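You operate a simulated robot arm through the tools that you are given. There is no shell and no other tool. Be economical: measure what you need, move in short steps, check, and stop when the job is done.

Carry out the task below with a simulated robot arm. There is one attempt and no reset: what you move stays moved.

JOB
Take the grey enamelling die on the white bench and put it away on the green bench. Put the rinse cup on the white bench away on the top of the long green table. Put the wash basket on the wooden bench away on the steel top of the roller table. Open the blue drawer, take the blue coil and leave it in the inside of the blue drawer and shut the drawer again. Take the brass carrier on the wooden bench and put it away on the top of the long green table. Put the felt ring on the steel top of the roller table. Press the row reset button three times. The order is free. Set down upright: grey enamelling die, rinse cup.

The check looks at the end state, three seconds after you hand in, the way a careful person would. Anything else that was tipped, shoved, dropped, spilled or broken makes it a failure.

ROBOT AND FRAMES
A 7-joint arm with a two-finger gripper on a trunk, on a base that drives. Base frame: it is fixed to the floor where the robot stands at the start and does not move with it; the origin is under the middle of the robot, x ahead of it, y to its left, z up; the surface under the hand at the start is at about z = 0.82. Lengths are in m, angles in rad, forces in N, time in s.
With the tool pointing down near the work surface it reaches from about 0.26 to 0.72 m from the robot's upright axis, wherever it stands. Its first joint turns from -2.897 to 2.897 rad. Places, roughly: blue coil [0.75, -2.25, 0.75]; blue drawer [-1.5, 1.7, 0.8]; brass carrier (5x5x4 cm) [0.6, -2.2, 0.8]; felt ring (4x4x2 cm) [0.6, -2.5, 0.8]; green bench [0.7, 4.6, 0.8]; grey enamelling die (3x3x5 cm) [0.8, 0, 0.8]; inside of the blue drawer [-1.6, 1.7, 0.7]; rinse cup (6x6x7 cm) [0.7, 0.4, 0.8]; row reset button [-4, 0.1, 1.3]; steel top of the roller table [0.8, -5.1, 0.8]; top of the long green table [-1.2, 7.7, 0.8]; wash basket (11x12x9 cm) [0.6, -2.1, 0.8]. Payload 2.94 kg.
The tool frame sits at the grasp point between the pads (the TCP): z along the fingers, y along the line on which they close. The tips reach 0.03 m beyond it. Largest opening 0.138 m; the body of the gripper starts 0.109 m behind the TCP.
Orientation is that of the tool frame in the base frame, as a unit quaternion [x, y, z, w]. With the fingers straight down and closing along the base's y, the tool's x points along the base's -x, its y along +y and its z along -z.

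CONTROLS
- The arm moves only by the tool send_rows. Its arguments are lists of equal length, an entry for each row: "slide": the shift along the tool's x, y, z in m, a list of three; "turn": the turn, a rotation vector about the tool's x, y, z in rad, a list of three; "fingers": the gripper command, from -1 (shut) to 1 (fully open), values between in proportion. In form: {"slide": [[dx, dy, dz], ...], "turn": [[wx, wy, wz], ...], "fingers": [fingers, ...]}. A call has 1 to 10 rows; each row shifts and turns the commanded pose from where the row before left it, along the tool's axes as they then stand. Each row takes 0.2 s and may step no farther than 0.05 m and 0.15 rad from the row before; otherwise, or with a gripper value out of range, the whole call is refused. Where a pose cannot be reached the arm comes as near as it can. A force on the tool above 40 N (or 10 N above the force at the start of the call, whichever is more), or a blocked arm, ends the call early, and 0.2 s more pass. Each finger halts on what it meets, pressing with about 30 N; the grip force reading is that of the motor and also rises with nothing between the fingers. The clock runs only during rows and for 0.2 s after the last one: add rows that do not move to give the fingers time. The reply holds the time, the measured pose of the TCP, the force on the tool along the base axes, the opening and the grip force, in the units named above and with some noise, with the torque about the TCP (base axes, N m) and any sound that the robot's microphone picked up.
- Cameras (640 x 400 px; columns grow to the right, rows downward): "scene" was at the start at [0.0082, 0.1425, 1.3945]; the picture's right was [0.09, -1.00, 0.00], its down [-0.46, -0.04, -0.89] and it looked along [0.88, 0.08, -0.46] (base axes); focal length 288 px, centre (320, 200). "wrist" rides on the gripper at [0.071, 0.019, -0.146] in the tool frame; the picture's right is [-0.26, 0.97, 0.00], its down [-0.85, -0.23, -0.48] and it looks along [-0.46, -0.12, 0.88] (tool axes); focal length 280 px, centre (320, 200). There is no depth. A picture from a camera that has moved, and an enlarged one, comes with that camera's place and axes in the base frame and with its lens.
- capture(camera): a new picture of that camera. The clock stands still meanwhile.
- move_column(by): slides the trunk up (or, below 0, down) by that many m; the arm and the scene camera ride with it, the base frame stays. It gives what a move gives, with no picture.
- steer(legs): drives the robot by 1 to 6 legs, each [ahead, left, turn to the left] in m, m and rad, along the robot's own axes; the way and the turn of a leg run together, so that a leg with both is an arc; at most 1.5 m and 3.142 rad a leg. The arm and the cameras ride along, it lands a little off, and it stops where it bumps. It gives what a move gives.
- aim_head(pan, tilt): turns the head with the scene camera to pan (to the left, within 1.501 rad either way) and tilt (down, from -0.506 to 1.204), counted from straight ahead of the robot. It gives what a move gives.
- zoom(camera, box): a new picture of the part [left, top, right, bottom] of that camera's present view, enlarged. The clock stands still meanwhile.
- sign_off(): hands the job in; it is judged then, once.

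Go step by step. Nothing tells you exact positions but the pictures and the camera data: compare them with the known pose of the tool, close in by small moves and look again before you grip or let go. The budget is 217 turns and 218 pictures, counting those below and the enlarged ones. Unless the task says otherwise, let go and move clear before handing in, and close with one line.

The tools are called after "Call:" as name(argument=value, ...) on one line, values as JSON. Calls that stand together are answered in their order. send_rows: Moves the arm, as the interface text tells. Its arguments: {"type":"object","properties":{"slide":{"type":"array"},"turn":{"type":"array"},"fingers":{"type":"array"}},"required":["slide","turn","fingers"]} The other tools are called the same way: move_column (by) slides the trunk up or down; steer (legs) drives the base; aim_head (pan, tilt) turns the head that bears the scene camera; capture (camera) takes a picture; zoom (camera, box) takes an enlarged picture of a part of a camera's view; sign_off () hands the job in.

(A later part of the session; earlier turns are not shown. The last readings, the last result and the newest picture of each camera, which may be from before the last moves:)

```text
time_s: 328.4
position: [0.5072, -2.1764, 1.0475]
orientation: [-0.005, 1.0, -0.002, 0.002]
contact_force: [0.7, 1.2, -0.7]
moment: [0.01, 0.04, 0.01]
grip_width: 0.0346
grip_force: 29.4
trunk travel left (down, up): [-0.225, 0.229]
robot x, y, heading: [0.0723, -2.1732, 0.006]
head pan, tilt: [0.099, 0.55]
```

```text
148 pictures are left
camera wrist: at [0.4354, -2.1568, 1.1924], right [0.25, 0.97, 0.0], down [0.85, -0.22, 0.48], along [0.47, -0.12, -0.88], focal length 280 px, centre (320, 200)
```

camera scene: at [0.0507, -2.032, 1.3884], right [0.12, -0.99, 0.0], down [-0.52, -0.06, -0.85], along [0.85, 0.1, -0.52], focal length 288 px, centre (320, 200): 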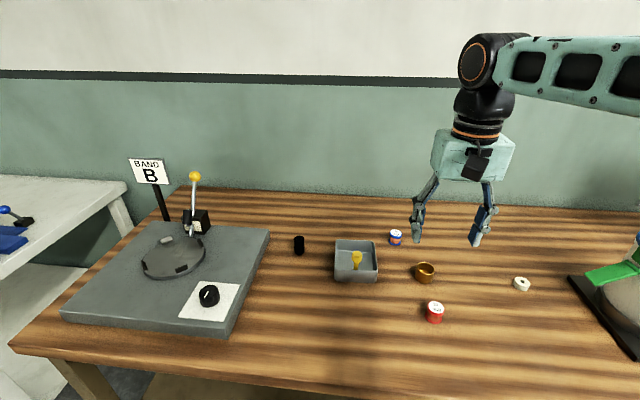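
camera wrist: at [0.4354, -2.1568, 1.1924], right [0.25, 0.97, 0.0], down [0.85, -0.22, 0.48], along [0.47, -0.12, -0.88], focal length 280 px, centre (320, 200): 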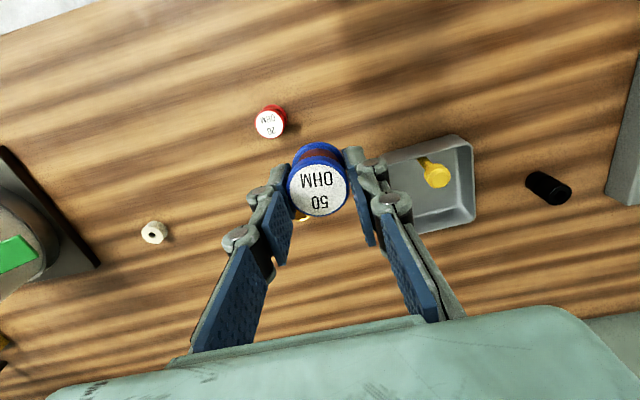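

The coil is held. I'll drive back to the open drawer and turn to face it.

Call:
steer(legs=[[-0.4, 0, 0], [0, 1.5, 0], [0, 1.5, 0], [0, 0.83, 0], [0, 0, 3.135]])

Call:
aim_head(pan=0.1, tilt=0.6)

Call:
capture(camera="scene")

```text
time_s: 371.6
position: [-0.7776, 1.6947, 1.0495]
orientation: [1.0, -0.006, -0.002, -0.001]
contact_force: [0.4, 0.0, -0.8]
moment: [0.0, 0.0, 0.01]
grip_width: 0.0344
grip_force: 30.1
trunk travel left (down, up): [-0.225, 0.229]
robot x, y, heading: [-0.3488, 1.684, 3.133]
head pan, tilt: [0.099, 0.55]
```

```text
time_s: 372.2
position: [-0.7778, 1.695, 1.0484]
orientation: [1.0, -0.004, -0.002, -0.001]
contact_force: [0.1, 0.2, -1.9]
moment: [-0.01, 0.0, -0.01]
grip_width: 0.034
grip_force: 30.2
trunk travel left (down, up): [-0.225, 0.229]
robot x, y, heading: [-0.3443, 1.6856, 3.129]
head pan, tilt: [0.099, 0.6]
```

```text
147 pictures are left
camera scene: at [-0.3573, 1.5416, 1.3839], right [-0.09, 1.0, 0.0], down [0.56, 0.05, -0.83], along [-0.82, -0.07, -0.56], focal length 288 px, centre (320, 200)
```

scene: 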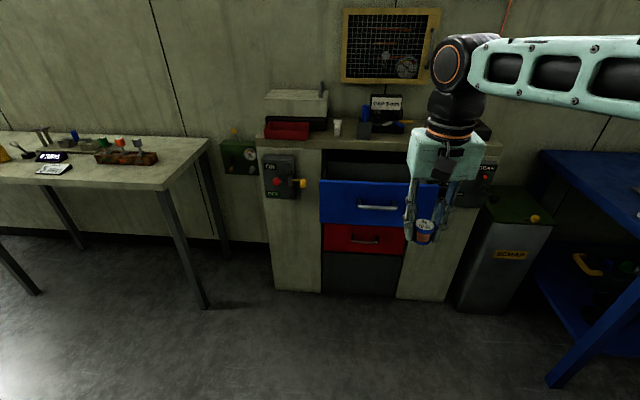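

The drawer cavity spans roughly x from -1.21 to -1.40. I'll drive forward 0.34 m and bring the coil over it.

Call:
steer(legs=[[0.34, 0.0, 0.01]])

Call:
send_rows(slide=[[-0.045, 0, 0], [-0.045, 0, 0], [-0.045, 0, 0], [-0.03, 0, 0], [0, 0, 0]], turn=[[0, 0, 0], [0, 0, 0], [0, 0, 0], [0, 0, 0], [0, 0, 0]], fingers=[-1, -1, -1, -1, -1])

Call:
aim_head(pan=-0.1, tilt=0.75)

Call:
capture(camera="scene")

Call:
capture(camera="wrist")

```text
time_s: 374.4
position: [-1.1083, 1.692, 1.0496]
orientation: [1.0, 0.001, -0.003, -0.003]
contact_force: [1.2, 0.2, -0.1]
moment: [0.02, 0.02, 0.0]
grip_width: 0.0341
grip_force: 30.2
trunk travel left (down, up): [-0.225, 0.229]
robot x, y, heading: [-0.6753, 1.6881, 3.142]
head pan, tilt: [0.099, 0.6]
```

```text
time_s: 375.6
position: [-1.2779, 1.6936, 1.0495]
orientation: [1.0, 0.001, -0.002, -0.002]
contact_force: [-0.2, -0.5, -0.4]
moment: [0.04, -0.02, -0.04]
grip_width: 0.0344
grip_force: 30.2
trunk travel left (down, up): [-0.225, 0.229]
robot x, y, heading: [-0.6728, 1.691, 3.138]
head pan, tilt: [0.099, 0.6]
```

```text
time_s: 376.3
position: [-1.2775, 1.6938, 1.0496]
orientation: [1.0, 0.001, -0.002, -0.002]
contact_force: [-0.1, -0.6, -0.9]
moment: [0.02, -0.03, -0.01]
grip_width: 0.0344
grip_force: 30.1
trunk travel left (down, up): [-0.225, 0.229]
robot x, y, heading: [-0.675, 1.6858, 3.143]
head pan, tilt: [-0.099, 0.75]
```

```text
146 pictures are left
camera scene: at [-0.6812, 1.5602, 1.371], right [0.1, 1.0, 0.0], down [0.68, -0.07, -0.73], along [-0.73, 0.07, -0.68], focal length 288 px, centre (320, 200)
```

scene: 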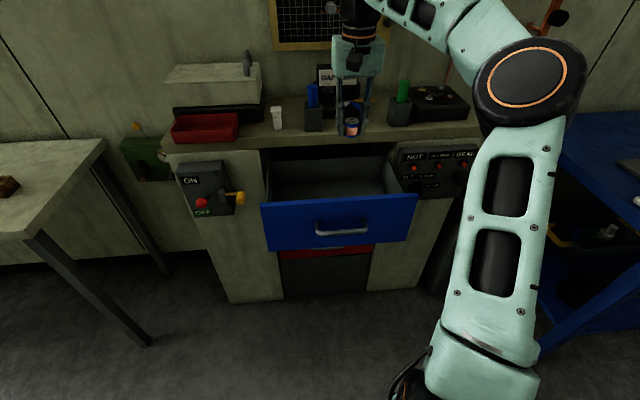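

```text
145 pictures are left
camera wrist: at [-1.2044, 1.6747, 1.194], right [-0.26, -0.97, 0.0], down [-0.85, 0.23, 0.48], along [-0.46, 0.13, -0.88], focal length 280 px, centre (320, 200)
```

wrist: 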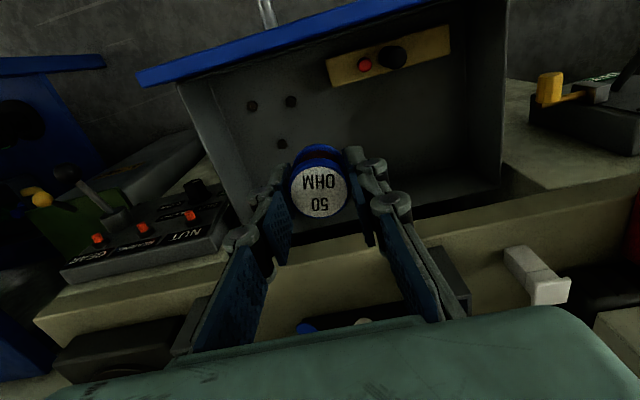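

Below the coil is the drawer interior, with a small wooden panel and some dark dots. I'll zoom to see what they are before lowering.

Call:
zoom(camera="wrist", box=[180, 20, 500, 220])

Call:
zoom(camera="scene", box=[240, 110, 440, 235])

```text
2.00 times, centred on (340, 120) of wrist
camera zoom: at [-1.2044, 1.6747, 1.194], right [-0.26, -0.97, 0.0], down [-0.85, 0.23, 0.48], along [-0.46, 0.13, -0.88], focal length 561 px, centre (280, 360)
```

zoom: 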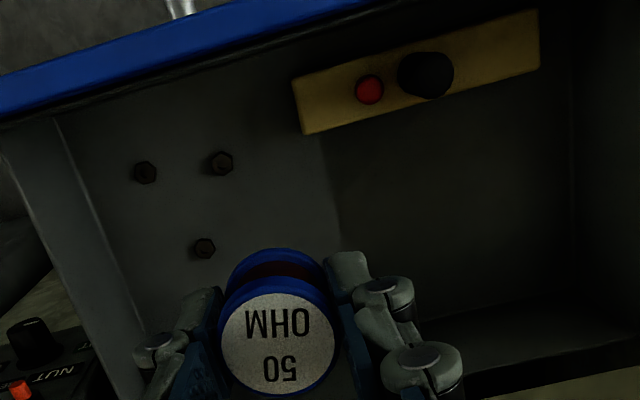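

```text
3.20 times, centred on (340, 172) of scene
camera zoom: at [-0.6812, 1.5602, 1.371], right [0.1, 1.0, 0.0], down [0.68, -0.07, -0.73], along [-0.73, 0.07, -0.68], focal length 921 px, centre (256, 288)
```

zoom: 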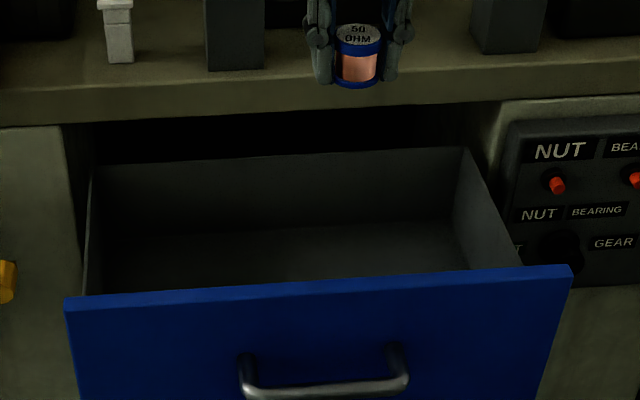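

The dots are nuts and the block sits near the drawer front. The free floor is around [-1.295, 1.66], so I'll lower toward there and check.

Call:
send_rows(slide=[[-0.009, 0.017, 0.02], [-0.009, 0.017, 0.02], [0, 0, 0.04], [0, 0, 0.04], [0, 0, 0.04], [0, 0, 0.04], [0, 0, 0]], turn=[[0, 0, 0], [0, 0, 0], [0, 0, 0], [0, 0, 0], [0, 0, 0], [0, 0, 0], [0, 0, 0]], fingers=[-1, -1, -1, -1, -1, -1, -1])

Call:
capture(camera="scene")

Call:
capture(camera="wrist")

```text
time_s: 377.9
position: [-1.2951, 1.6592, 0.8526]
orientation: [1.0, 0.001, -0.003, -0.002]
contact_force: [-0.7, 0.2, -1.8]
moment: [-0.02, 0.0, -0.01]
grip_width: 0.0342
grip_force: 30.4
trunk travel left (down, up): [-0.225, 0.229]
robot x, y, heading: [-0.6762, 1.6869, 3.142]
head pan, tilt: [-0.099, 0.75]
```

```text
142 pictures are left
camera scene: at [-0.6813, 1.5602, 1.371], right [0.1, 0.99, 0.0], down [0.68, -0.07, -0.73], along [-0.73, 0.07, -0.68], focal length 288 px, centre (320, 200)
```

scene: 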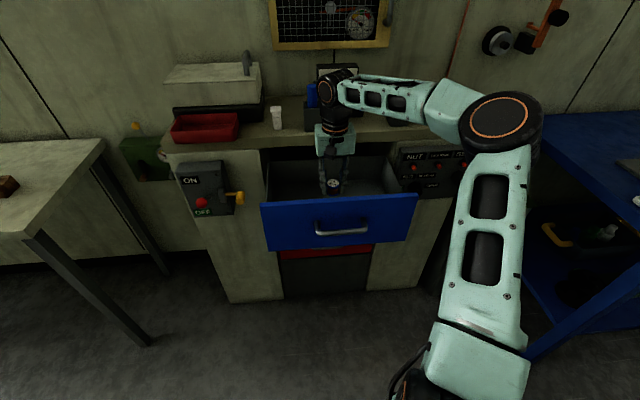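

```text
141 pictures are left
camera wrist: at [-1.2226, 1.6401, 0.9959], right [-0.26, -0.97, 0.0], down [-0.85, 0.23, 0.48], along [-0.46, 0.13, -0.88], focal length 280 px, centre (320, 200)
```

wrist: 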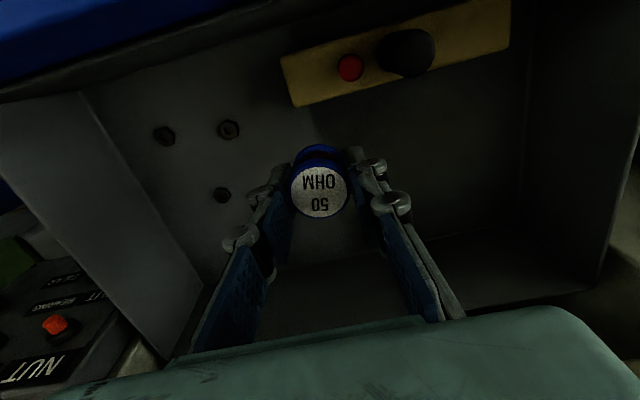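

The coil is well placed over free floor (at roughly z = 0.735). I'll zoom to check how close the hand and its camera are to the counter edge and drawer front.

Call:
zoom(camera="scene", box=[250, 90, 430, 202])

Call:
send_rows(slide=[[-0.004, 0, 0.02], [-0.004, 0, 0.015], [0, 0, 0.01], [0, 0, 0]], turn=[[0, 0, 0], [0, 0, 0], [0, 0, 0], [0, 0, 0]], fingers=[-1, -1, -1, -1])

Call:
zoom(camera="scene", box=[250, 90, 430, 202])

```text
3.56 times, centred on (340, 146) of scene
camera zoom: at [-0.6813, 1.5602, 1.371], right [0.1, 0.99, 0.0], down [0.68, -0.07, -0.73], along [-0.73, 0.07, -0.68], focal length 1023 px, centre (249, 392)
```

zoom: 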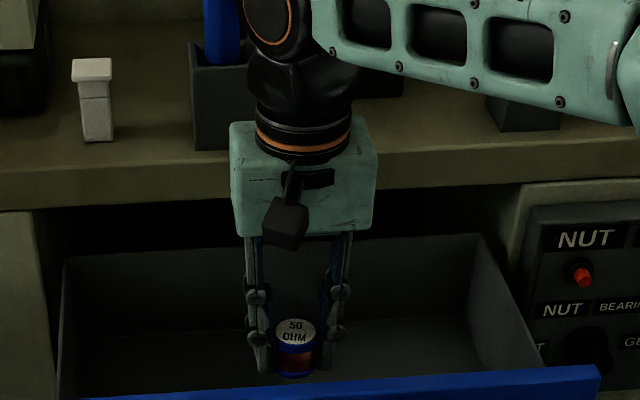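

```text
time_s: 378.9
position: [-1.3017, 1.6579, 0.8048]
orientation: [1.0, 0.001, -0.003, -0.002]
contact_force: [0.4, -0.3, -1.6]
moment: [0.03, 0.0, 0.02]
grip_width: 0.0342
grip_force: 29.9
trunk travel left (down, up): [-0.225, 0.229]
robot x, y, heading: [-0.6743, 1.6877, 3.14]
head pan, tilt: [-0.099, 0.75]
```

```text
3.56 times, centred on (340, 146) of scene
camera zoom: at [-0.6812, 1.5602, 1.371], right [0.1, 0.99, 0.0], down [0.68, -0.07, -0.73], along [-0.73, 0.07, -0.68], focal length 1023 px, centre (249, 392)
```

zoom: 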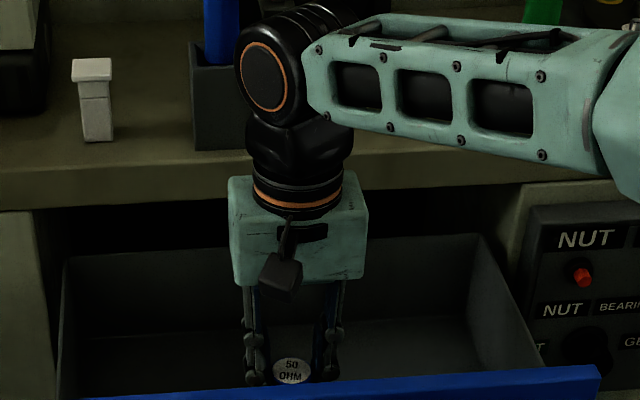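

There's adequate clearance, so I'll continue lowering with small steps until contact.

Call:
send_rows(slide=[[0, 0, 0.015], [0, 0, 0.01], [0, 0, 0.005], [0, 0, 0.003], [0, 0, 0.002], [0, 0, 0.002], [0, 0, 0]], turn=[[0, 0, 0], [0, 0, 0], [0, 0, 0], [0, 0, 0], [0, 0, 0], [0, 0, 0], [0, 0, 0]], fingers=[-1, -1, -1, -1, -1, -1, -1])

Call:
capture(camera="wrist")

```text
time_s: 380.5
position: [-1.3024, 1.6578, 0.769]
orientation: [1.0, 0.001, -0.003, 0.0]
contact_force: [-0.7, 0.1, 2.1]
moment: [-0.08, -0.03, 0.04]
grip_width: 0.0343
grip_force: 30.0
trunk travel left (down, up): [-0.225, 0.229]
robot x, y, heading: [-0.6742, 1.6836, 3.144]
head pan, tilt: [-0.099, 0.75]
```

```text
138 pictures are left
camera wrist: at [-1.2285, 1.6397, 0.9126], right [-0.26, -0.97, 0.0], down [-0.85, 0.23, 0.48], along [-0.46, 0.13, -0.88], focal length 280 px, centre (320, 200)
```

wrist: 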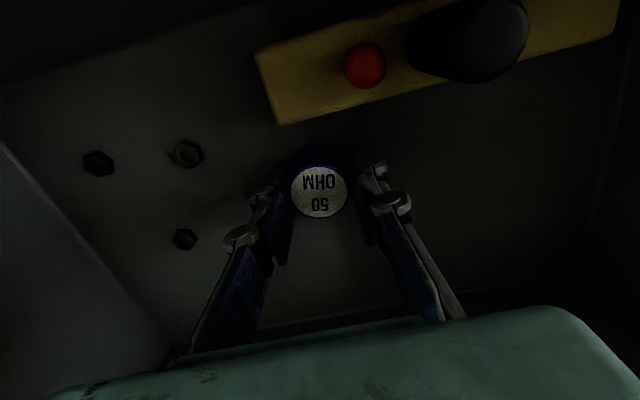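

Contact is just beginning. I'll go two millimetres more, then open the fingers modestly and rise.

Call:
send_rows(slide=[[0, 0, 0.001], [0, 0, 0.001], [0, 0, 0]], turn=[[0, 0, 0], [0, 0, 0], [0, 0, 0]], fingers=[-1, -1, -1])

Call:
send_rows(slide=[[0, 0, 0], [0, 0, 0], [0, 0, 0], [0, 0, -0.03], [0, 0, -0.04], [0, 0, -0.04], [0, 0, -0.045], [0, 0, -0.045], [0, 0, -0.045], [0, 0, -0.04]], turn=[[0, 0, 0], [0, 0, 0], [0, 0, 0], [0, 0, 0], [0, 0, 0], [0, 0, 0], [0, 0, 0], [0, 0, 0], [0, 0, 0], [0, 0, 0]], fingers=[-0.2, -0.2, -0.2, -0.2, -0.2, -0.2, -0.2, -0.2, -0.2, -0.2])

Call:
capture(camera="wrist")

```text
time_s: 381.3
position: [-1.3008, 1.6594, 0.7696]
orientation: [1.0, 0.001, -0.006, -0.001]
contact_force: [-1.3, 0.5, 16.3]
moment: [-0.09, -0.23, 0.02]
grip_width: 0.0342
grip_force: 29.6
trunk travel left (down, up): [-0.225, 0.229]
robot x, y, heading: [-0.678, 1.6911, 3.141]
head pan, tilt: [-0.099, 0.75]
```

```text
time_s: 383.5
position: [-1.2965, 1.6604, 1.0505]
orientation: [1.0, 0.001, -0.003, -0.002]
contact_force: [-0.8, 0.3, 0.2]
moment: [0.02, -0.01, 0.04]
grip_width: 0.0554
grip_force: 0.1
trunk travel left (down, up): [-0.225, 0.229]
robot x, y, heading: [-0.68, 1.6906, 3.142]
head pan, tilt: [-0.099, 0.75]
```

```text
137 pictures are left
camera wrist: at [-1.2233, 1.6417, 1.1947], right [-0.26, -0.97, 0.0], down [-0.85, 0.23, 0.48], along [-0.46, 0.13, -0.88], focal length 280 px, centre (320, 200)
```

wrist: 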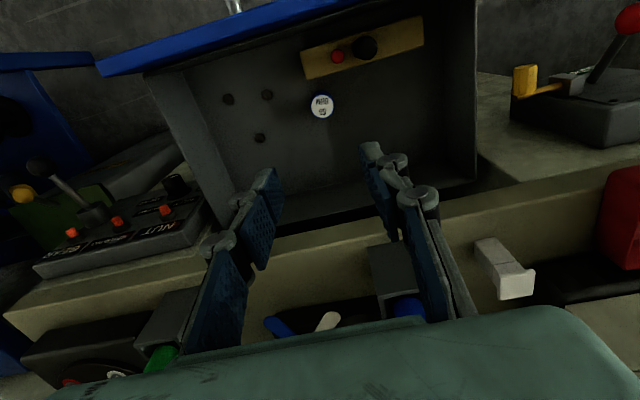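

The coil stands in the drawer. Next I'll retract in front of the drawer, close the fingers and lower them to push the front panel above the handle.

Call:
send_rows(slide=[[0.045, 0, 0], [0.045, 0, 0], [0.045, 0, 0], [0.045, 0, 0], [0.03, 0, 0.02], [0, 0, 0.045], [0, 0, 0.045], [0, 0, 0.045], [0, 0, 0]], turn=[[0, 0, 0], [0, 0, 0], [0, 0, 0], [0, 0, 0], [0, 0, 0], [0, 0, 0], [0, 0, 0], [0, 0, 0], [0, 0, 0]], fingers=[-1, -1, -1, -1, -1, -1, -1, -1, -1])

Call:
capture(camera="scene")

Call:
capture(camera="wrist")

```text
time_s: 385.5
position: [-1.0888, 1.6592, 0.895]
orientation: [1.0, 0.001, -0.002, -0.001]
contact_force: [-0.4, -0.1, 0.2]
moment: [-0.02, 0.0, 0.02]
grip_width: 0.0
grip_force: 28.3
trunk travel left (down, up): [-0.225, 0.229]
robot x, y, heading: [-0.676, 1.6866, 3.142]
head pan, tilt: [-0.099, 0.75]
```

```text
136 pictures are left
camera scene: at [-0.6812, 1.5603, 1.371], right [0.1, 0.99, 0.0], down [0.68, -0.07, -0.73], along [-0.73, 0.07, -0.68], focal length 288 px, centre (320, 200)
```

scene: 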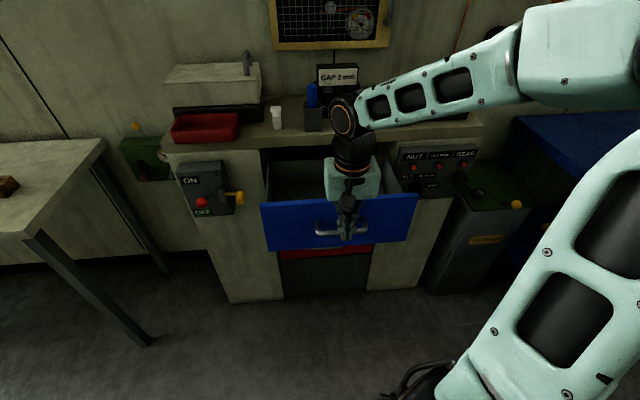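

```text
135 pictures are left
camera wrist: at [-1.0156, 1.6404, 1.0385], right [-0.26, -0.97, 0.0], down [-0.85, 0.23, 0.48], along [-0.46, 0.13, -0.88], focal length 280 px, centre (320, 200)
```

wrist: 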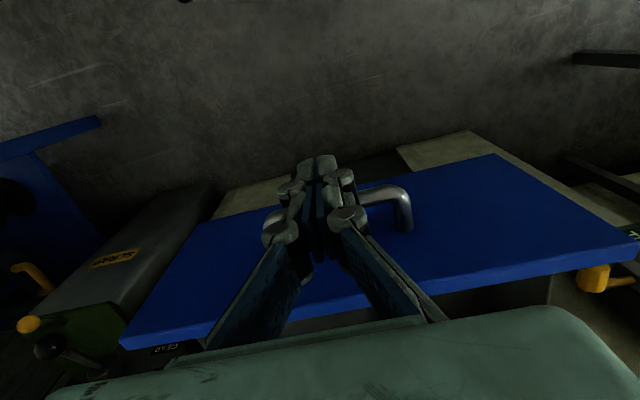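

The fingers are in front of the panel, above the handle. I'll drive 0.08 m closer and then push with the arm.

Call:
steer(legs=[[0.08, 0, 0]])

Call:
send_rows(slide=[[-0.025, 0, 0], [-0.025, 0, 0], [-0.025, 0, 0], [-0.025, 0, 0], [-0.025, 0, 0], [-0.025, 0, 0], [-0.02, 0, 0], [-0.02, 0, 0], [0, 0, 0]], turn=[[0, 0, 0], [0, 0, 0], [0, 0, 0], [0, 0, 0], [0, 0, 0], [0, 0, 0], [0, 0, 0], [0, 0, 0], [0, 0, 0]], fingers=[-1, -1, -1, -1, -1, -1, -1, -1, -1])

Call:
capture(camera="scene")

```text
time_s: 386.6
position: [-1.1664, 1.6591, 0.8942]
orientation: [1.0, 0.002, -0.003, -0.002]
contact_force: [-0.3, 0.8, 1.1]
moment: [0.01, -0.03, -0.01]
grip_width: 0.0
grip_force: 28.0
trunk travel left (down, up): [-0.225, 0.229]
robot x, y, heading: [-0.7521, 1.6877, -3.141]
head pan, tilt: [-0.099, 0.75]
```

```text
time_s: 388.6
position: [-1.3575, 1.6591, 0.897]
orientation: [1.0, 0.0, -0.003, -0.002]
contact_force: [-0.6, -0.9, -0.5]
moment: [0.0, 0.02, 0.0]
grip_width: 0.0
grip_force: 28.7
trunk travel left (down, up): [-0.225, 0.229]
robot x, y, heading: [-0.7534, 1.687, -3.139]
head pan, tilt: [-0.099, 0.75]
```

```text
134 pictures are left
camera scene: at [-0.7589, 1.5602, 1.371], right [0.1, 1.0, 0.0], down [0.68, -0.07, -0.73], along [-0.73, 0.07, -0.68], focal length 288 px, centre (320, 200)
```

scene: 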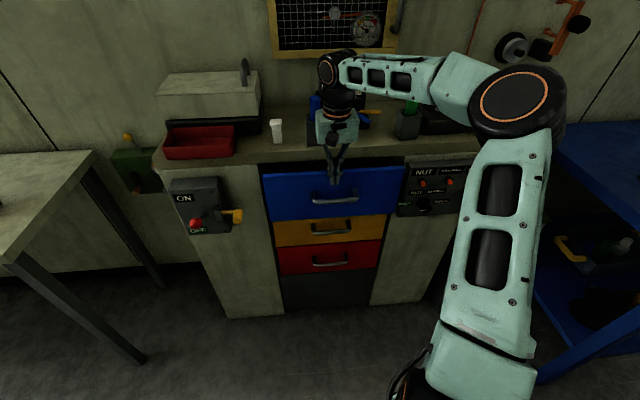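

The drawer is almost shut, but the counter overhang will soon block the fingers. I'll back off slightly, lower to handle height and finish by pushing on the bar.

Call:
zoom(camera="scene", box=[240, 100, 420, 212])

Call:
send_rows(slide=[[0.04, 0, 0], [0.04, 0, 0], [0, 0, 0.03], [0, 0, 0.027], [-0.02, 0, 0], [-0.015, 0, 0], [-0.01, 0, 0], [-0.01, 0, 0], [-0.01, 0, 0], [0, 0, 0]], turn=[[0, 0, 0], [0, 0, 0], [0, 0, 0], [0, 0, 0], [0, 0, 0], [0, 0, 0], [0, 0, 0], [0, 0, 0], [0, 0, 0], [0, 0, 0]], fingers=[-1, -1, -1, -1, -1, -1, -1, -1, -1, -1])

Call:
zoom(camera="scene", box=[240, 100, 420, 212])

```text
3.56 times, centred on (330, 156) of scene
camera zoom: at [-0.7589, 1.5602, 1.371], right [0.1, 1.0, 0.0], down [0.68, -0.07, -0.73], along [-0.73, 0.07, -0.68], focal length 1023 px, centre (284, 356)
```

zoom: 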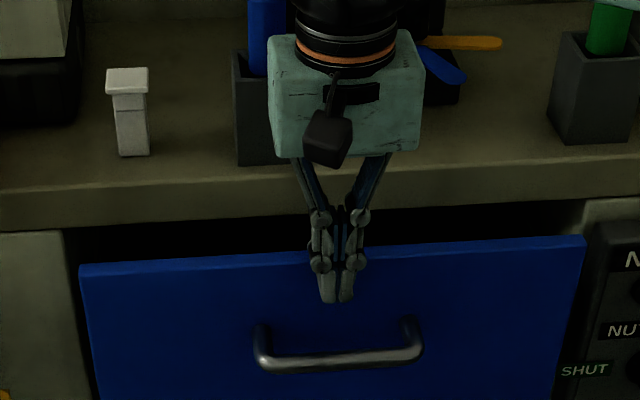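

```text
time_s: 390.8
position: [-1.3428, 1.6593, 0.8382]
orientation: [1.0, 0.001, -0.004, -0.001]
contact_force: [-0.3, 0.1, 1.4]
moment: [0.01, 0.01, -0.04]
grip_width: 0.0002
grip_force: 28.4
trunk travel left (down, up): [-0.225, 0.229]
robot x, y, heading: [-0.7523, 1.6899, -3.139]
head pan, tilt: [-0.099, 0.75]
```

```text
3.56 times, centred on (330, 156) of scene
camera zoom: at [-0.7587, 1.5602, 1.371], right [0.1, 1.0, 0.0], down [0.68, -0.07, -0.73], along [-0.73, 0.07, -0.68], focal length 1023 px, centre (284, 356)
```

zoom: 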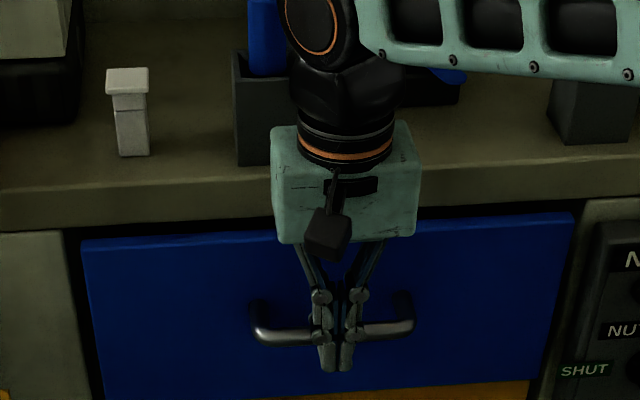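

The hand itself is nearing the counter edge, so I'll back off, tilt the fingers forward by 0.6 rad to pull the hand away, then push the bar home gently.

Call:
send_rows(slide=[[0.03, 0, 0], [0.02, 0, 0], [0, 0, 0], [0, 0, 0], [0, 0, 0], [-0.0165, 0, 0.0113], [-0.0165, 0, 0.0113], [-0.0083, 0, 0.0057], [0, 0, 0]], turn=[[0, 0, 0], [0, -0.15, 0], [0, -0.15, 0], [0, -0.15, 0], [0, -0.15, 0], [0, 0, 0], [0, 0, 0], [0, 0, 0], [0, 0, 0]], fingers=[-1, -1, -1, -1, -1, -1, -1, -1, -1])

Call:
zoom(camera="scene", box=[240, 100, 420, 212])

```text
time_s: 392.8
position: [-1.3418, 1.6577, 0.8382]
orientation: [0.955, 0.002, -0.298, -0.001]
contact_force: [-0.5, -0.7, 0.5]
moment: [-0.02, 0.01, 0.02]
grip_width: 0.0
grip_force: 28.5
trunk travel left (down, up): [-0.225, 0.229]
robot x, y, heading: [-0.7532, 1.6875, -3.141]
head pan, tilt: [-0.099, 0.75]
```

```text
3.56 times, centred on (330, 156) of scene
camera zoom: at [-0.7588, 1.5602, 1.371], right [0.1, 1.0, 0.0], down [0.68, -0.07, -0.73], along [-0.73, 0.07, -0.68], focal length 1023 px, centre (284, 356)
```

zoom: 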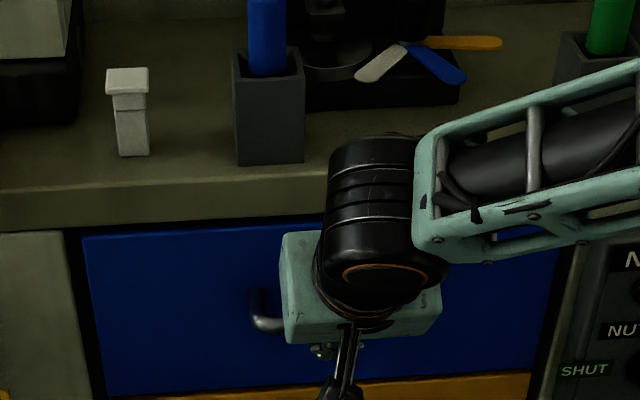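

Hand is clear of the counter. I'll keep pushing in small steps until the force rises.

Call:
send_rows(slide=[[-0.0083, 0, 0.0057], [-0.0083, 0, 0.0057], [-0.0083, 0, 0.0057], [-0.0041, 0, 0.0028], [-0.0041, 0, 0.0028], [-0.0041, 0, 0.0028], [-0.0041, 0, 0.0028], [0, 0, 0]], turn=[[0, 0, 0], [0, 0, 0], [0, 0, 0], [0, 0, 0], [0, 0, 0], [0, 0, 0], [0, 0, 0], [0, 0, 0]], fingers=[-1, -1, -1, -1, -1, -1, -1, -1])

Call:
zoom(camera="scene", box=[240, 100, 420, 212])

```text
time_s: 393.4
position: [-1.3489, 1.6584, 0.8327]
orientation: [0.958, 0.002, -0.288, 0.0]
contact_force: [1.4, 0.0, -3.1]
moment: [0.04, -0.11, 0.04]
grip_width: 0.0
grip_force: 28.5
trunk travel left (down, up): [-0.225, 0.229]
robot x, y, heading: [-0.7534, 1.6871, -3.142]
head pan, tilt: [-0.099, 0.75]
stopped in row 2: the force on the tool passed its limit at 48 N (the readings are from after the stop); the commanded pose is now the measured one
```

```text
3.56 times, centred on (330, 156) of scene
camera zoom: at [-0.7586, 1.5602, 1.371], right [0.1, 1.0, 0.0], down [0.68, -0.07, -0.73], along [-0.73, 0.07, -0.68], focal length 1023 px, centre (284, 356)
```

zoom: 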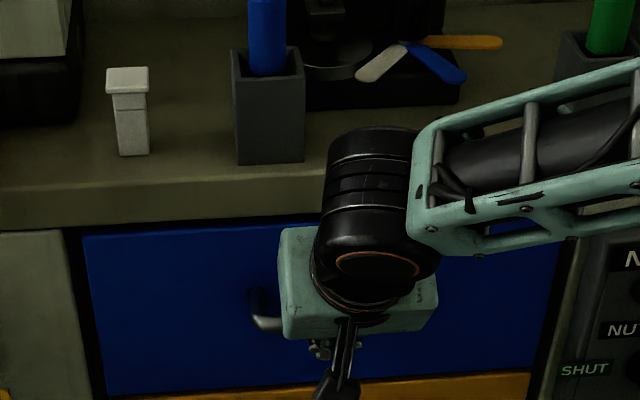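

The push met firm resistance where the closed position should be. I'll back off and check that the blue front is flush with the others.

Call:
steer(legs=[[-0.3, 0, 0]])

Call:
send_rows(slide=[[0, 0, -0.03], [0, 0, -0.03], [0, 0, -0.04], [0, 0, -0.04], [0, 0, -0.04], [0, 0, -0.03]], turn=[[0, 0.15, 0], [0, 0.15, 0], [0, 0.15, 0], [0, 0.13, 0], [0, 0, 0], [0, 0, 0]], fingers=[-1, -1, -1, 0, 0, 0])

Call:
aim_head(pan=0.1, tilt=0.6)

Call:
zoom(camera="scene", box=[250, 90, 490, 240])

```text
time_s: 395.4
position: [-1.057, 1.6578, 0.8336]
orientation: [0.957, 0.001, -0.29, -0.001]
contact_force: [0.0, 1.0, -0.8]
moment: [-0.03, 0.01, -0.02]
grip_width: 0.0
grip_force: 28.6
trunk travel left (down, up): [-0.225, 0.229]
robot x, y, heading: [-0.4595, 1.6906, -3.142]
head pan, tilt: [-0.099, 0.75]
```

```text
time_s: 396.8
position: [-1.0096, 1.6606, 1.0343]
orientation: [1.0, 0.002, -0.003, -0.001]
contact_force: [-0.7, -0.2, -0.4]
moment: [0.01, 0.01, 0.01]
grip_width: 0.069
grip_force: 0.0
trunk travel left (down, up): [-0.225, 0.229]
robot x, y, heading: [-0.4614, 1.6892, -3.142]
head pan, tilt: [-0.099, 0.75]
```

```text
time_s: 397.5
position: [-1.01, 1.659, 1.0328]
orientation: [1.0, 0.001, -0.003, -0.002]
contact_force: [-0.5, 0.3, 0.0]
moment: [0.0, -0.01, -0.03]
grip_width: 0.069
grip_force: 0.0
trunk travel left (down, up): [-0.225, 0.229]
robot x, y, heading: [-0.4607, 1.6887, -3.141]
head pan, tilt: [0.099, 0.6]
```

```text
2.67 times, centred on (370, 165) of scene
camera zoom: at [-0.4705, 1.5434, 1.3838], right [-0.1, 1.0, 0.0], down [0.56, 0.06, -0.82], along [-0.82, -0.08, -0.57], focal length 768 px, centre (187, 293)
```

zoom: 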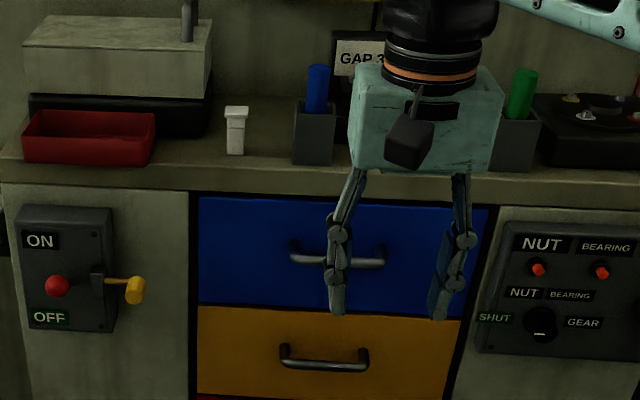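

Call:
zoom(camera="scene", box=[310, 150, 440, 231])

```text
4.92 times, centred on (375, 190) of scene
camera zoom: at [-0.4705, 1.5434, 1.3838], right [-0.1, 1.0, 0.0], down [0.56, 0.06, -0.82], along [-0.82, -0.08, -0.57], focal length 1417 px, centre (49, 247)
```

zoom: 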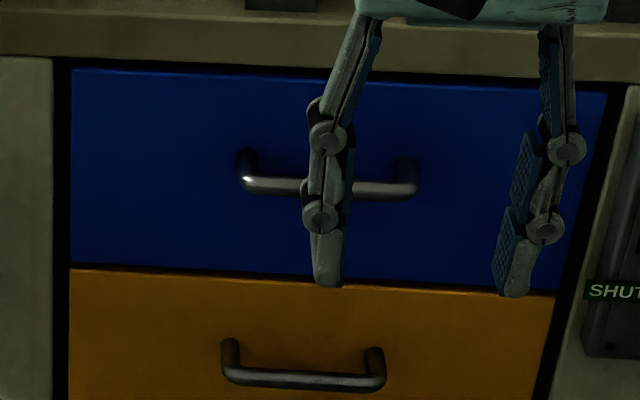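

The blue drawer is shut flush with the coil inside. Next I'll look for the way to the row reset button near [-4, 0.1, 1.3].

Call:
aim_head(pan=0.9, tilt=0.1)

Call:
capture(camera="scene")

Call:
aim_head(pan=1.5, tilt=0.2)

Call:
capture(camera="scene")

```text
time_s: 398.6
position: [-1.0108, 1.6594, 1.0333]
orientation: [1.0, 0.001, -0.004, -0.002]
contact_force: [-0.4, 0.1, 0.3]
moment: [0.0, 0.0, -0.03]
grip_width: 0.0692
grip_force: 0.1
trunk travel left (down, up): [-0.225, 0.229]
robot x, y, heading: [-0.4585, 1.6886, -3.144]
head pan, tilt: [0.901, 0.099]
```

```text
127 pictures are left
camera scene: at [-0.4398, 1.4801, 1.43], right [-0.78, 0.62, 0.0], down [0.06, 0.08, -0.99], along [-0.62, -0.78, -0.1], focal length 288 px, centre (320, 200)
```

scene: 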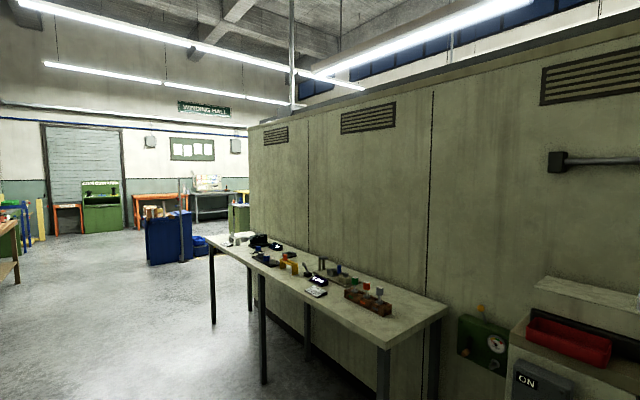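

```text
time_s: 399.6
position: [-1.0111, 1.6596, 1.0331]
orientation: [1.0, 0.002, -0.003, -0.002]
contact_force: [-0.2, 0.0, -0.6]
moment: [0.01, 0.0, 0.0]
grip_width: 0.0689
grip_force: 0.2
trunk travel left (down, up): [-0.225, 0.229]
robot x, y, heading: [-0.4607, 1.6843, -3.139]
head pan, tilt: [1.499, 0.201]
```

```text
126 pictures are left
camera scene: at [-0.3892, 1.4593, 1.4206], right [-1.0, 0.07, 0.0], down [0.01, 0.2, -0.98], along [-0.07, -0.98, -0.2], focal length 288 px, centre (320, 200)
```

scene: 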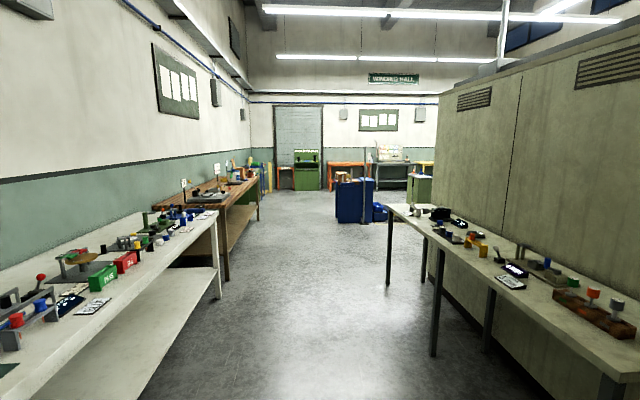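

The partition ends near y ≈ -1.5, so the button must be around its far side. I'll retract the arm, drive to y ≈ -2.3 and look along -x.

Call:
send_rows(slide=[[0.04, 0, -0.02], [0.04, 0, -0.02], [0.03, 0, 0]], turn=[[0, 0, 0], [0, 0, 0], [0, 0, 0]], fingers=[0, 0, 0])

Call:
steer(legs=[[0, 1.5, 0], [0, 1.5, 0], [0, 1.0, 0]])

Call:
aim_head(pan=-0.3, tilt=0.2)

Call:
capture(camera="scene")

```text
time_s: 400.4
position: [-0.8974, 1.6592, 1.0735]
orientation: [1.0, 0.001, -0.003, -0.001]
contact_force: [0.1, 0.2, -0.1]
moment: [-0.02, 0.0, 0.02]
grip_width: 0.0693
grip_force: 0.1
trunk travel left (down, up): [-0.225, 0.229]
robot x, y, heading: [-0.4625, 1.691, -3.14]
head pan, tilt: [1.499, 0.201]
```

```text
time_s: 435.0
position: [-1.0247, -2.258, 1.0729]
orientation: [0.999, -0.049, -0.004, -0.002]
contact_force: [0.1, -0.5, -0.3]
moment: [0.03, -0.03, -0.01]
grip_width: 0.0691
grip_force: 0.0
trunk travel left (down, up): [-0.225, 0.229]
robot x, y, heading: [-0.5869, -2.2694, 3.045]
head pan, tilt: [1.499, 0.201]
```

```text
time_s: 436.8
position: [-1.0231, -2.2571, 1.073]
orientation: [0.999, -0.048, -0.003, -0.002]
contact_force: [0.5, -0.2, 0.3]
moment: [0.02, 0.02, 0.02]
grip_width: 0.0689
grip_force: 0.0
trunk travel left (down, up): [-0.225, 0.229]
robot x, y, heading: [-0.5872, -2.2674, 3.043]
head pan, tilt: [-0.3, 0.201]
```

```text
125 pictures are left
camera scene: at [-0.6073, -2.3778, 1.4206], right [0.39, 0.92, 0.0], down [0.18, -0.08, -0.98], along [-0.9, 0.38, -0.2], focal length 288 px, centre (320, 200)
```

scene: 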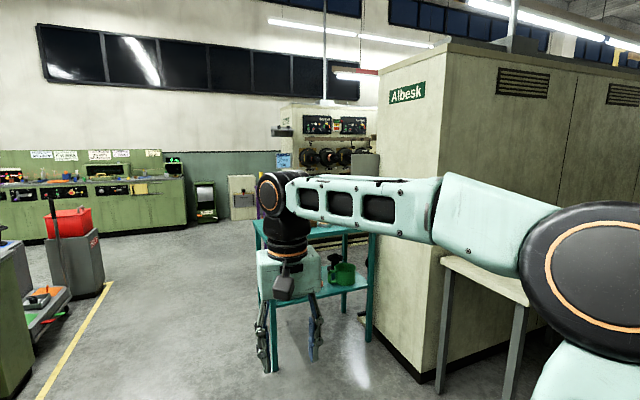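

The end of the partition ("Albesk") and a teal table are ahead; the way round is at y ≈ -2.7. I'll drive there and look again.

Call:
steer(legs=[[0, 0.42, 0.098], [1.5, 0, 0]])

Call:
aim_head(pan=-0.7, tilt=0.25)

Call:
capture(camera="scene")

Call:
aim_head(pan=0.4, tilt=0.4)

Call:
capture(camera="scene")

```text
time_s: 448.1
position: [-2.5582, -2.7255, 1.0746]
orientation: [1.0, 0.004, -0.003, -0.002]
contact_force: [0.1, 0.3, -0.3]
moment: [-0.04, -0.01, 0.0]
grip_width: 0.0692
grip_force: 0.0
trunk travel left (down, up): [-0.225, 0.229]
robot x, y, heading: [-2.1197, -2.6958, -3.131]
head pan, tilt: [-0.3, 0.201]
```

```text
time_s: 449.0
position: [-2.5577, -2.723, 1.0733]
orientation: [1.0, 0.005, -0.003, -0.002]
contact_force: [0.0, -0.4, 0.7]
moment: [0.0, 0.03, 0.01]
grip_width: 0.0692
grip_force: 0.1
trunk travel left (down, up): [-0.225, 0.229]
robot x, y, heading: [-2.1208, -2.6953, -3.133]
head pan, tilt: [-0.7, 0.25]
```

```text
124 pictures are left
camera scene: at [-2.1144, -2.7689, 1.4161], right [0.64, 0.77, 0.0], down [0.19, -0.16, -0.97], along [-0.75, 0.62, -0.25], focal length 288 px, centre (320, 200)
```

scene: 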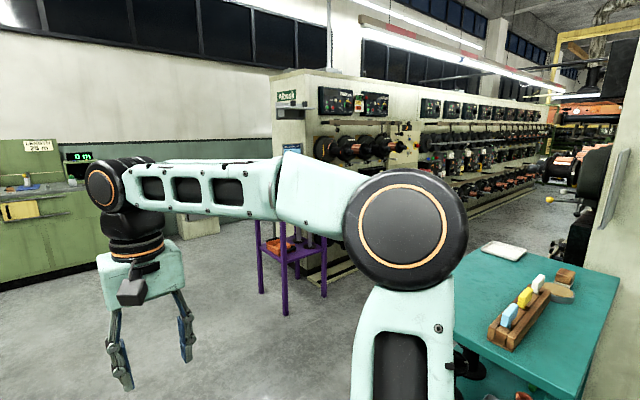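

```text
time_s: 450.3
position: [-2.5587, -2.7246, 1.0734]
orientation: [1.0, 0.005, -0.003, -0.001]
contact_force: [0.5, -0.6, 0.4]
moment: [0.01, 0.03, -0.03]
grip_width: 0.0688
grip_force: 0.1
trunk travel left (down, up): [-0.225, 0.229]
robot x, y, heading: [-2.121, -2.6945, -3.138]
head pan, tilt: [0.4, 0.4]
```

```text
123 pictures are left
camera scene: at [-2.1276, -2.8651, 1.4021], right [-0.4, 0.92, 0.0], down [0.36, 0.15, -0.92], along [-0.85, -0.36, -0.39], focal length 288 px, centre (320, 200)
```

scene: 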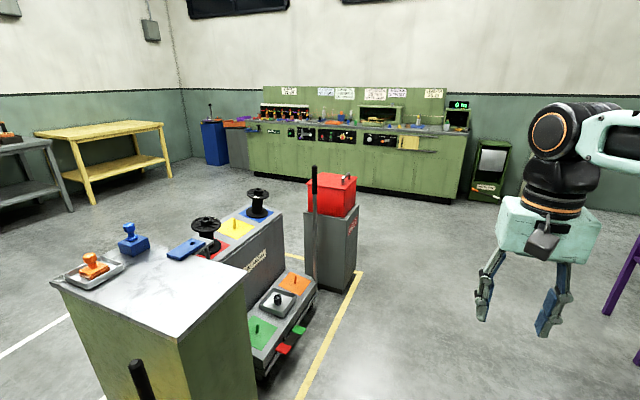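

The long winding machine row is at the far side, facing +x, and the button should be near pixel (409,137). I'll zoom there.

Call:
aim_head(pan=-0.85, tilt=0.15)

Call:
zoom(camera="scene", box=[220, 90, 460, 240])

Call:
capture(camera="scene")

```text
time_s: 451.8
position: [-2.5574, -2.7259, 1.0726]
orientation: [1.0, 0.004, -0.003, -0.002]
contact_force: [0.2, -0.1, 0.2]
moment: [0.0, -0.02, 0.03]
grip_width: 0.0689
grip_force: 0.1
trunk travel left (down, up): [-0.225, 0.229]
robot x, y, heading: [-2.1208, -2.6933, -3.138]
head pan, tilt: [-0.85, 0.15]
```

```text
2.67 times, centred on (340, 165) of scene
camera zoom: at [-2.1043, -2.7593, 1.4253], right [0.75, 0.67, 0.0], down [0.1, -0.11, -0.99], along [-0.66, 0.74, -0.15], focal length 768 px, centre (267, 293)
```

zoom: 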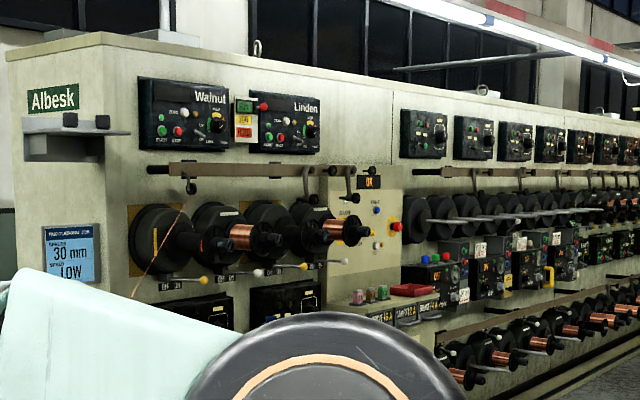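

```text
121 pictures are left
camera scene: at [-2.1043, -2.7593, 1.4253], right [0.75, 0.67, 0.0], down [0.1, -0.11, -0.99], along [-0.66, 0.74, -0.15], focal length 288 px, centre (320, 200)
```

scene: 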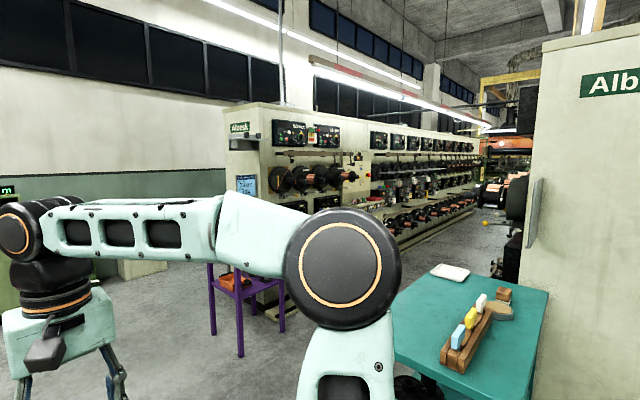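

The button should be on the control column around the right end of this first machine section. I'll drive round to x ≈ -3.2 and strafe toward y ≈ 0.

Call:
steer(legs=[[1.05, 0, 0], [0, -1.5, 0], [0, -1.2, 0]])

Call:
aim_head(pan=0.0, tilt=0.1)

Call:
capture(camera="scene")

```text
time_s: 480.4
position: [-3.6168, -0.0334, 1.0731]
orientation: [1.0, -0.005, -0.004, -0.002]
contact_force: [0.1, -0.3, 0.7]
moment: [-0.01, 0.01, 0.0]
grip_width: 0.0688
grip_force: 0.1
trunk travel left (down, up): [-0.225, 0.229]
robot x, y, heading: [-3.1753, -0.0089, 3.136]
head pan, tilt: [-0.85, 0.15]
```

```text
time_s: 481.5
position: [-3.6186, -0.0343, 1.0733]
orientation: [1.0, -0.005, -0.003, -0.002]
contact_force: [-0.1, 0.3, -0.9]
moment: [0.0, 0.01, 0.0]
grip_width: 0.069
grip_force: 0.0
trunk travel left (down, up): [-0.225, 0.229]
robot x, y, heading: [-3.1797, -0.0084, 3.131]
head pan, tilt: [0.0, 0.099]
```

```text
120 pictures are left
camera scene: at [-3.1957, -0.1457, 1.43], right [0.01, 1.0, 0.0], down [0.1, 0.0, -1.0], along [-0.99, 0.01, -0.1], focal length 288 px, centre (320, 200)
```

scene: 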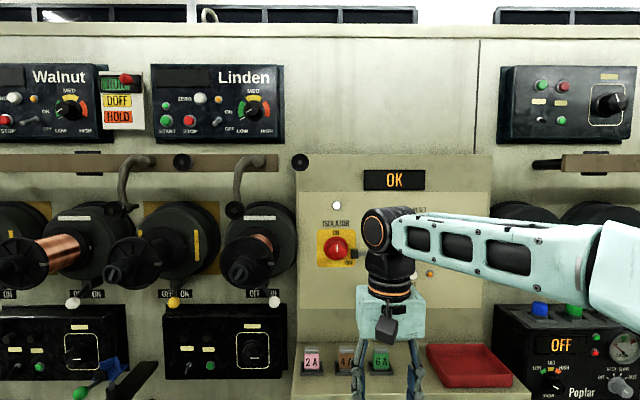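

The control panel with the isolator and a "...RESET" label is partly behind the arm. I'll strafe right 0.25 m to uncover it.

Call:
steer(legs=[[0, -0.25, 0.01]])

Call:
capture(camera="scene")

Call:
zoom(camera="scene", box=[200, 140, 360, 300])

```text
time_s: 484.3
position: [-3.6167, 0.2088, 1.0731]
orientation: [1.0, 0.003, -0.003, -0.002]
contact_force: [-0.8, 0.5, -0.7]
moment: [-0.02, -0.02, 0.0]
grip_width: 0.0688
grip_force: 0.1
trunk travel left (down, up): [-0.225, 0.229]
robot x, y, heading: [-3.1797, 0.2398, -3.139]
head pan, tilt: [0.0, 0.099]
```

```text
119 pictures are left
camera scene: at [-3.1928, 0.1044, 1.43], right [-0.01, 1.0, 0.0], down [0.1, 0.0, -1.0], along [-0.99, -0.01, -0.1], focal length 288 px, centre (320, 200)
```

scene: 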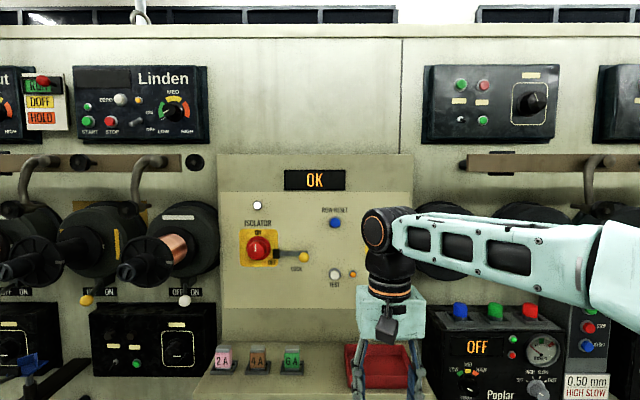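

```text
2.50 times, centred on (280, 220) of scene
camera zoom: at [-3.1928, 0.1044, 1.43], right [-0.01, 1.0, 0.0], down [0.1, 0.0, -1.0], along [-0.99, -0.01, -0.1], focal length 720 px, centre (420, 150)
```

zoom: 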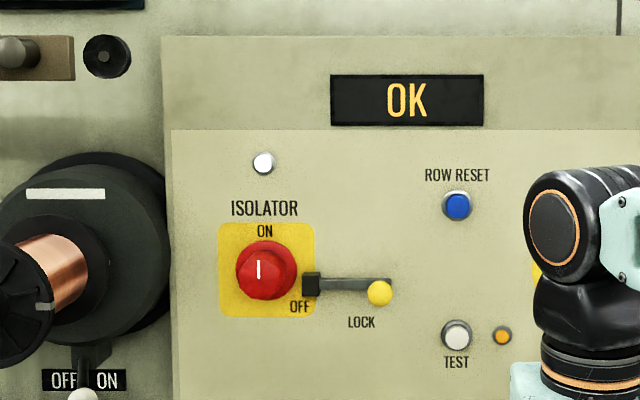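

The blue ROW RESET button is at about [-4.0, 0.137, 1.285]. I'll raise the trunk, close the fingers and pitch the tool to point horizontally at the panel.

Call:
move_column(by=0.2)

Call:
send_rows(slide=[[-0.015, 0, 0], [-0.0148, 0, 0.0022], [-0.0143, 0, 0.0044], [-0.0135, 0, 0.0065], [-0.0124, 0, 0.0085], [-0.011, 0, 0.0102], [-0.0093, 0, 0.0118], [-0.0075, 0, 0.013], [-0.0054, 0, 0.014], [-0.0033, 0, 0.0146]], turn=[[0, -0.15, 0], [0, -0.15, 0], [0, -0.15, 0], [0, -0.15, 0], [0, -0.15, 0], [0, -0.15, 0], [0, -0.15, 0], [0, -0.15, 0], [0, -0.15, 0], [0, -0.15, 0]], fingers=[-1, -1, -1, -1, -1, -1, -1, -1, -1, -1])

Call:
capture(camera="scene")

Call:
capture(camera="wrist")

```text
time_s: 486.5
position: [-3.6163, 0.2086, 1.2742]
orientation: [1.0, 0.004, -0.003, -0.002]
contact_force: [-0.1, -0.2, 0.3]
moment: [0.01, 0.02, 0.03]
grip_width: 0.0688
grip_force: 0.1
trunk travel left (down, up): [-0.425, 0.029]
robot x, y, heading: [-3.176, 0.2362, -3.133]
head pan, tilt: [0.0, 0.099]
```

```text
time_s: 488.4
position: [-3.6874, 0.0234, 1.2366]
orientation: [0.854, 0.121, -0.471, 0.185]
contact_force: [2.3, 3.0, 3.2]
moment: [-0.05, -0.18, 0.22]
grip_width: 0.0002
grip_force: 28.2
out of reach, approached as far as the arm can: row 7, 8
trunk travel left (down, up): [-0.425, 0.029]
robot x, y, heading: [-3.1782, 0.2384, -3.138]
head pan, tilt: [0.0, 0.099]
stopped in row 9: the arm was blocked; the commanded pose is now the measured one
```

```text
117 pictures are left
camera scene: at [-3.1825, 0.0709, 1.6372], right [-0.39, 0.92, 0.0], down [0.02, 0.01, -1.0], along [-0.92, -0.39, -0.02], focal length 288 px, centre (320, 200)
```

scene: 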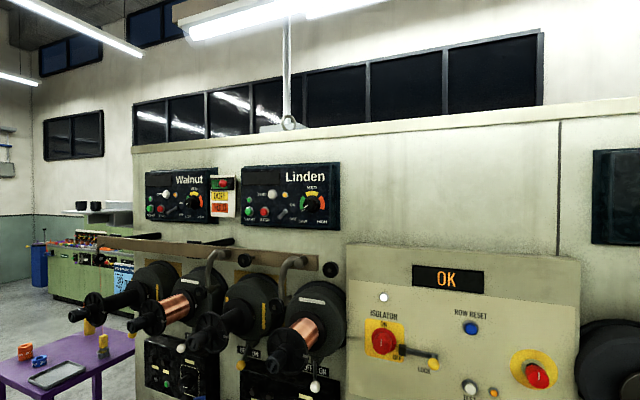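

```text
116 pictures are left
camera wrist: at [-3.5297, 0.0715, 1.2495], right [0.23, -0.88, 0.42], down [-0.17, 0.38, 0.91], along [-0.96, -0.28, -0.06], focal length 280 px, centre (320, 200)
```

wrist: 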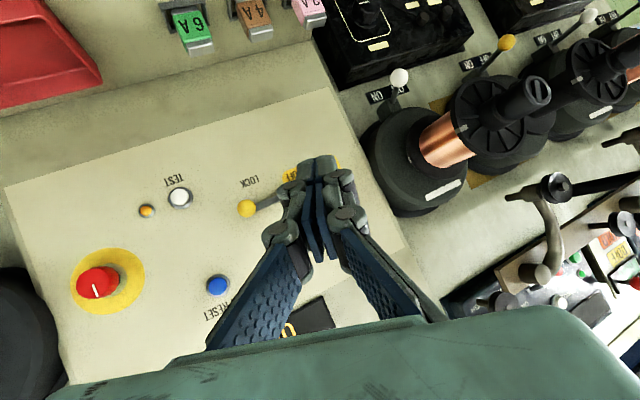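

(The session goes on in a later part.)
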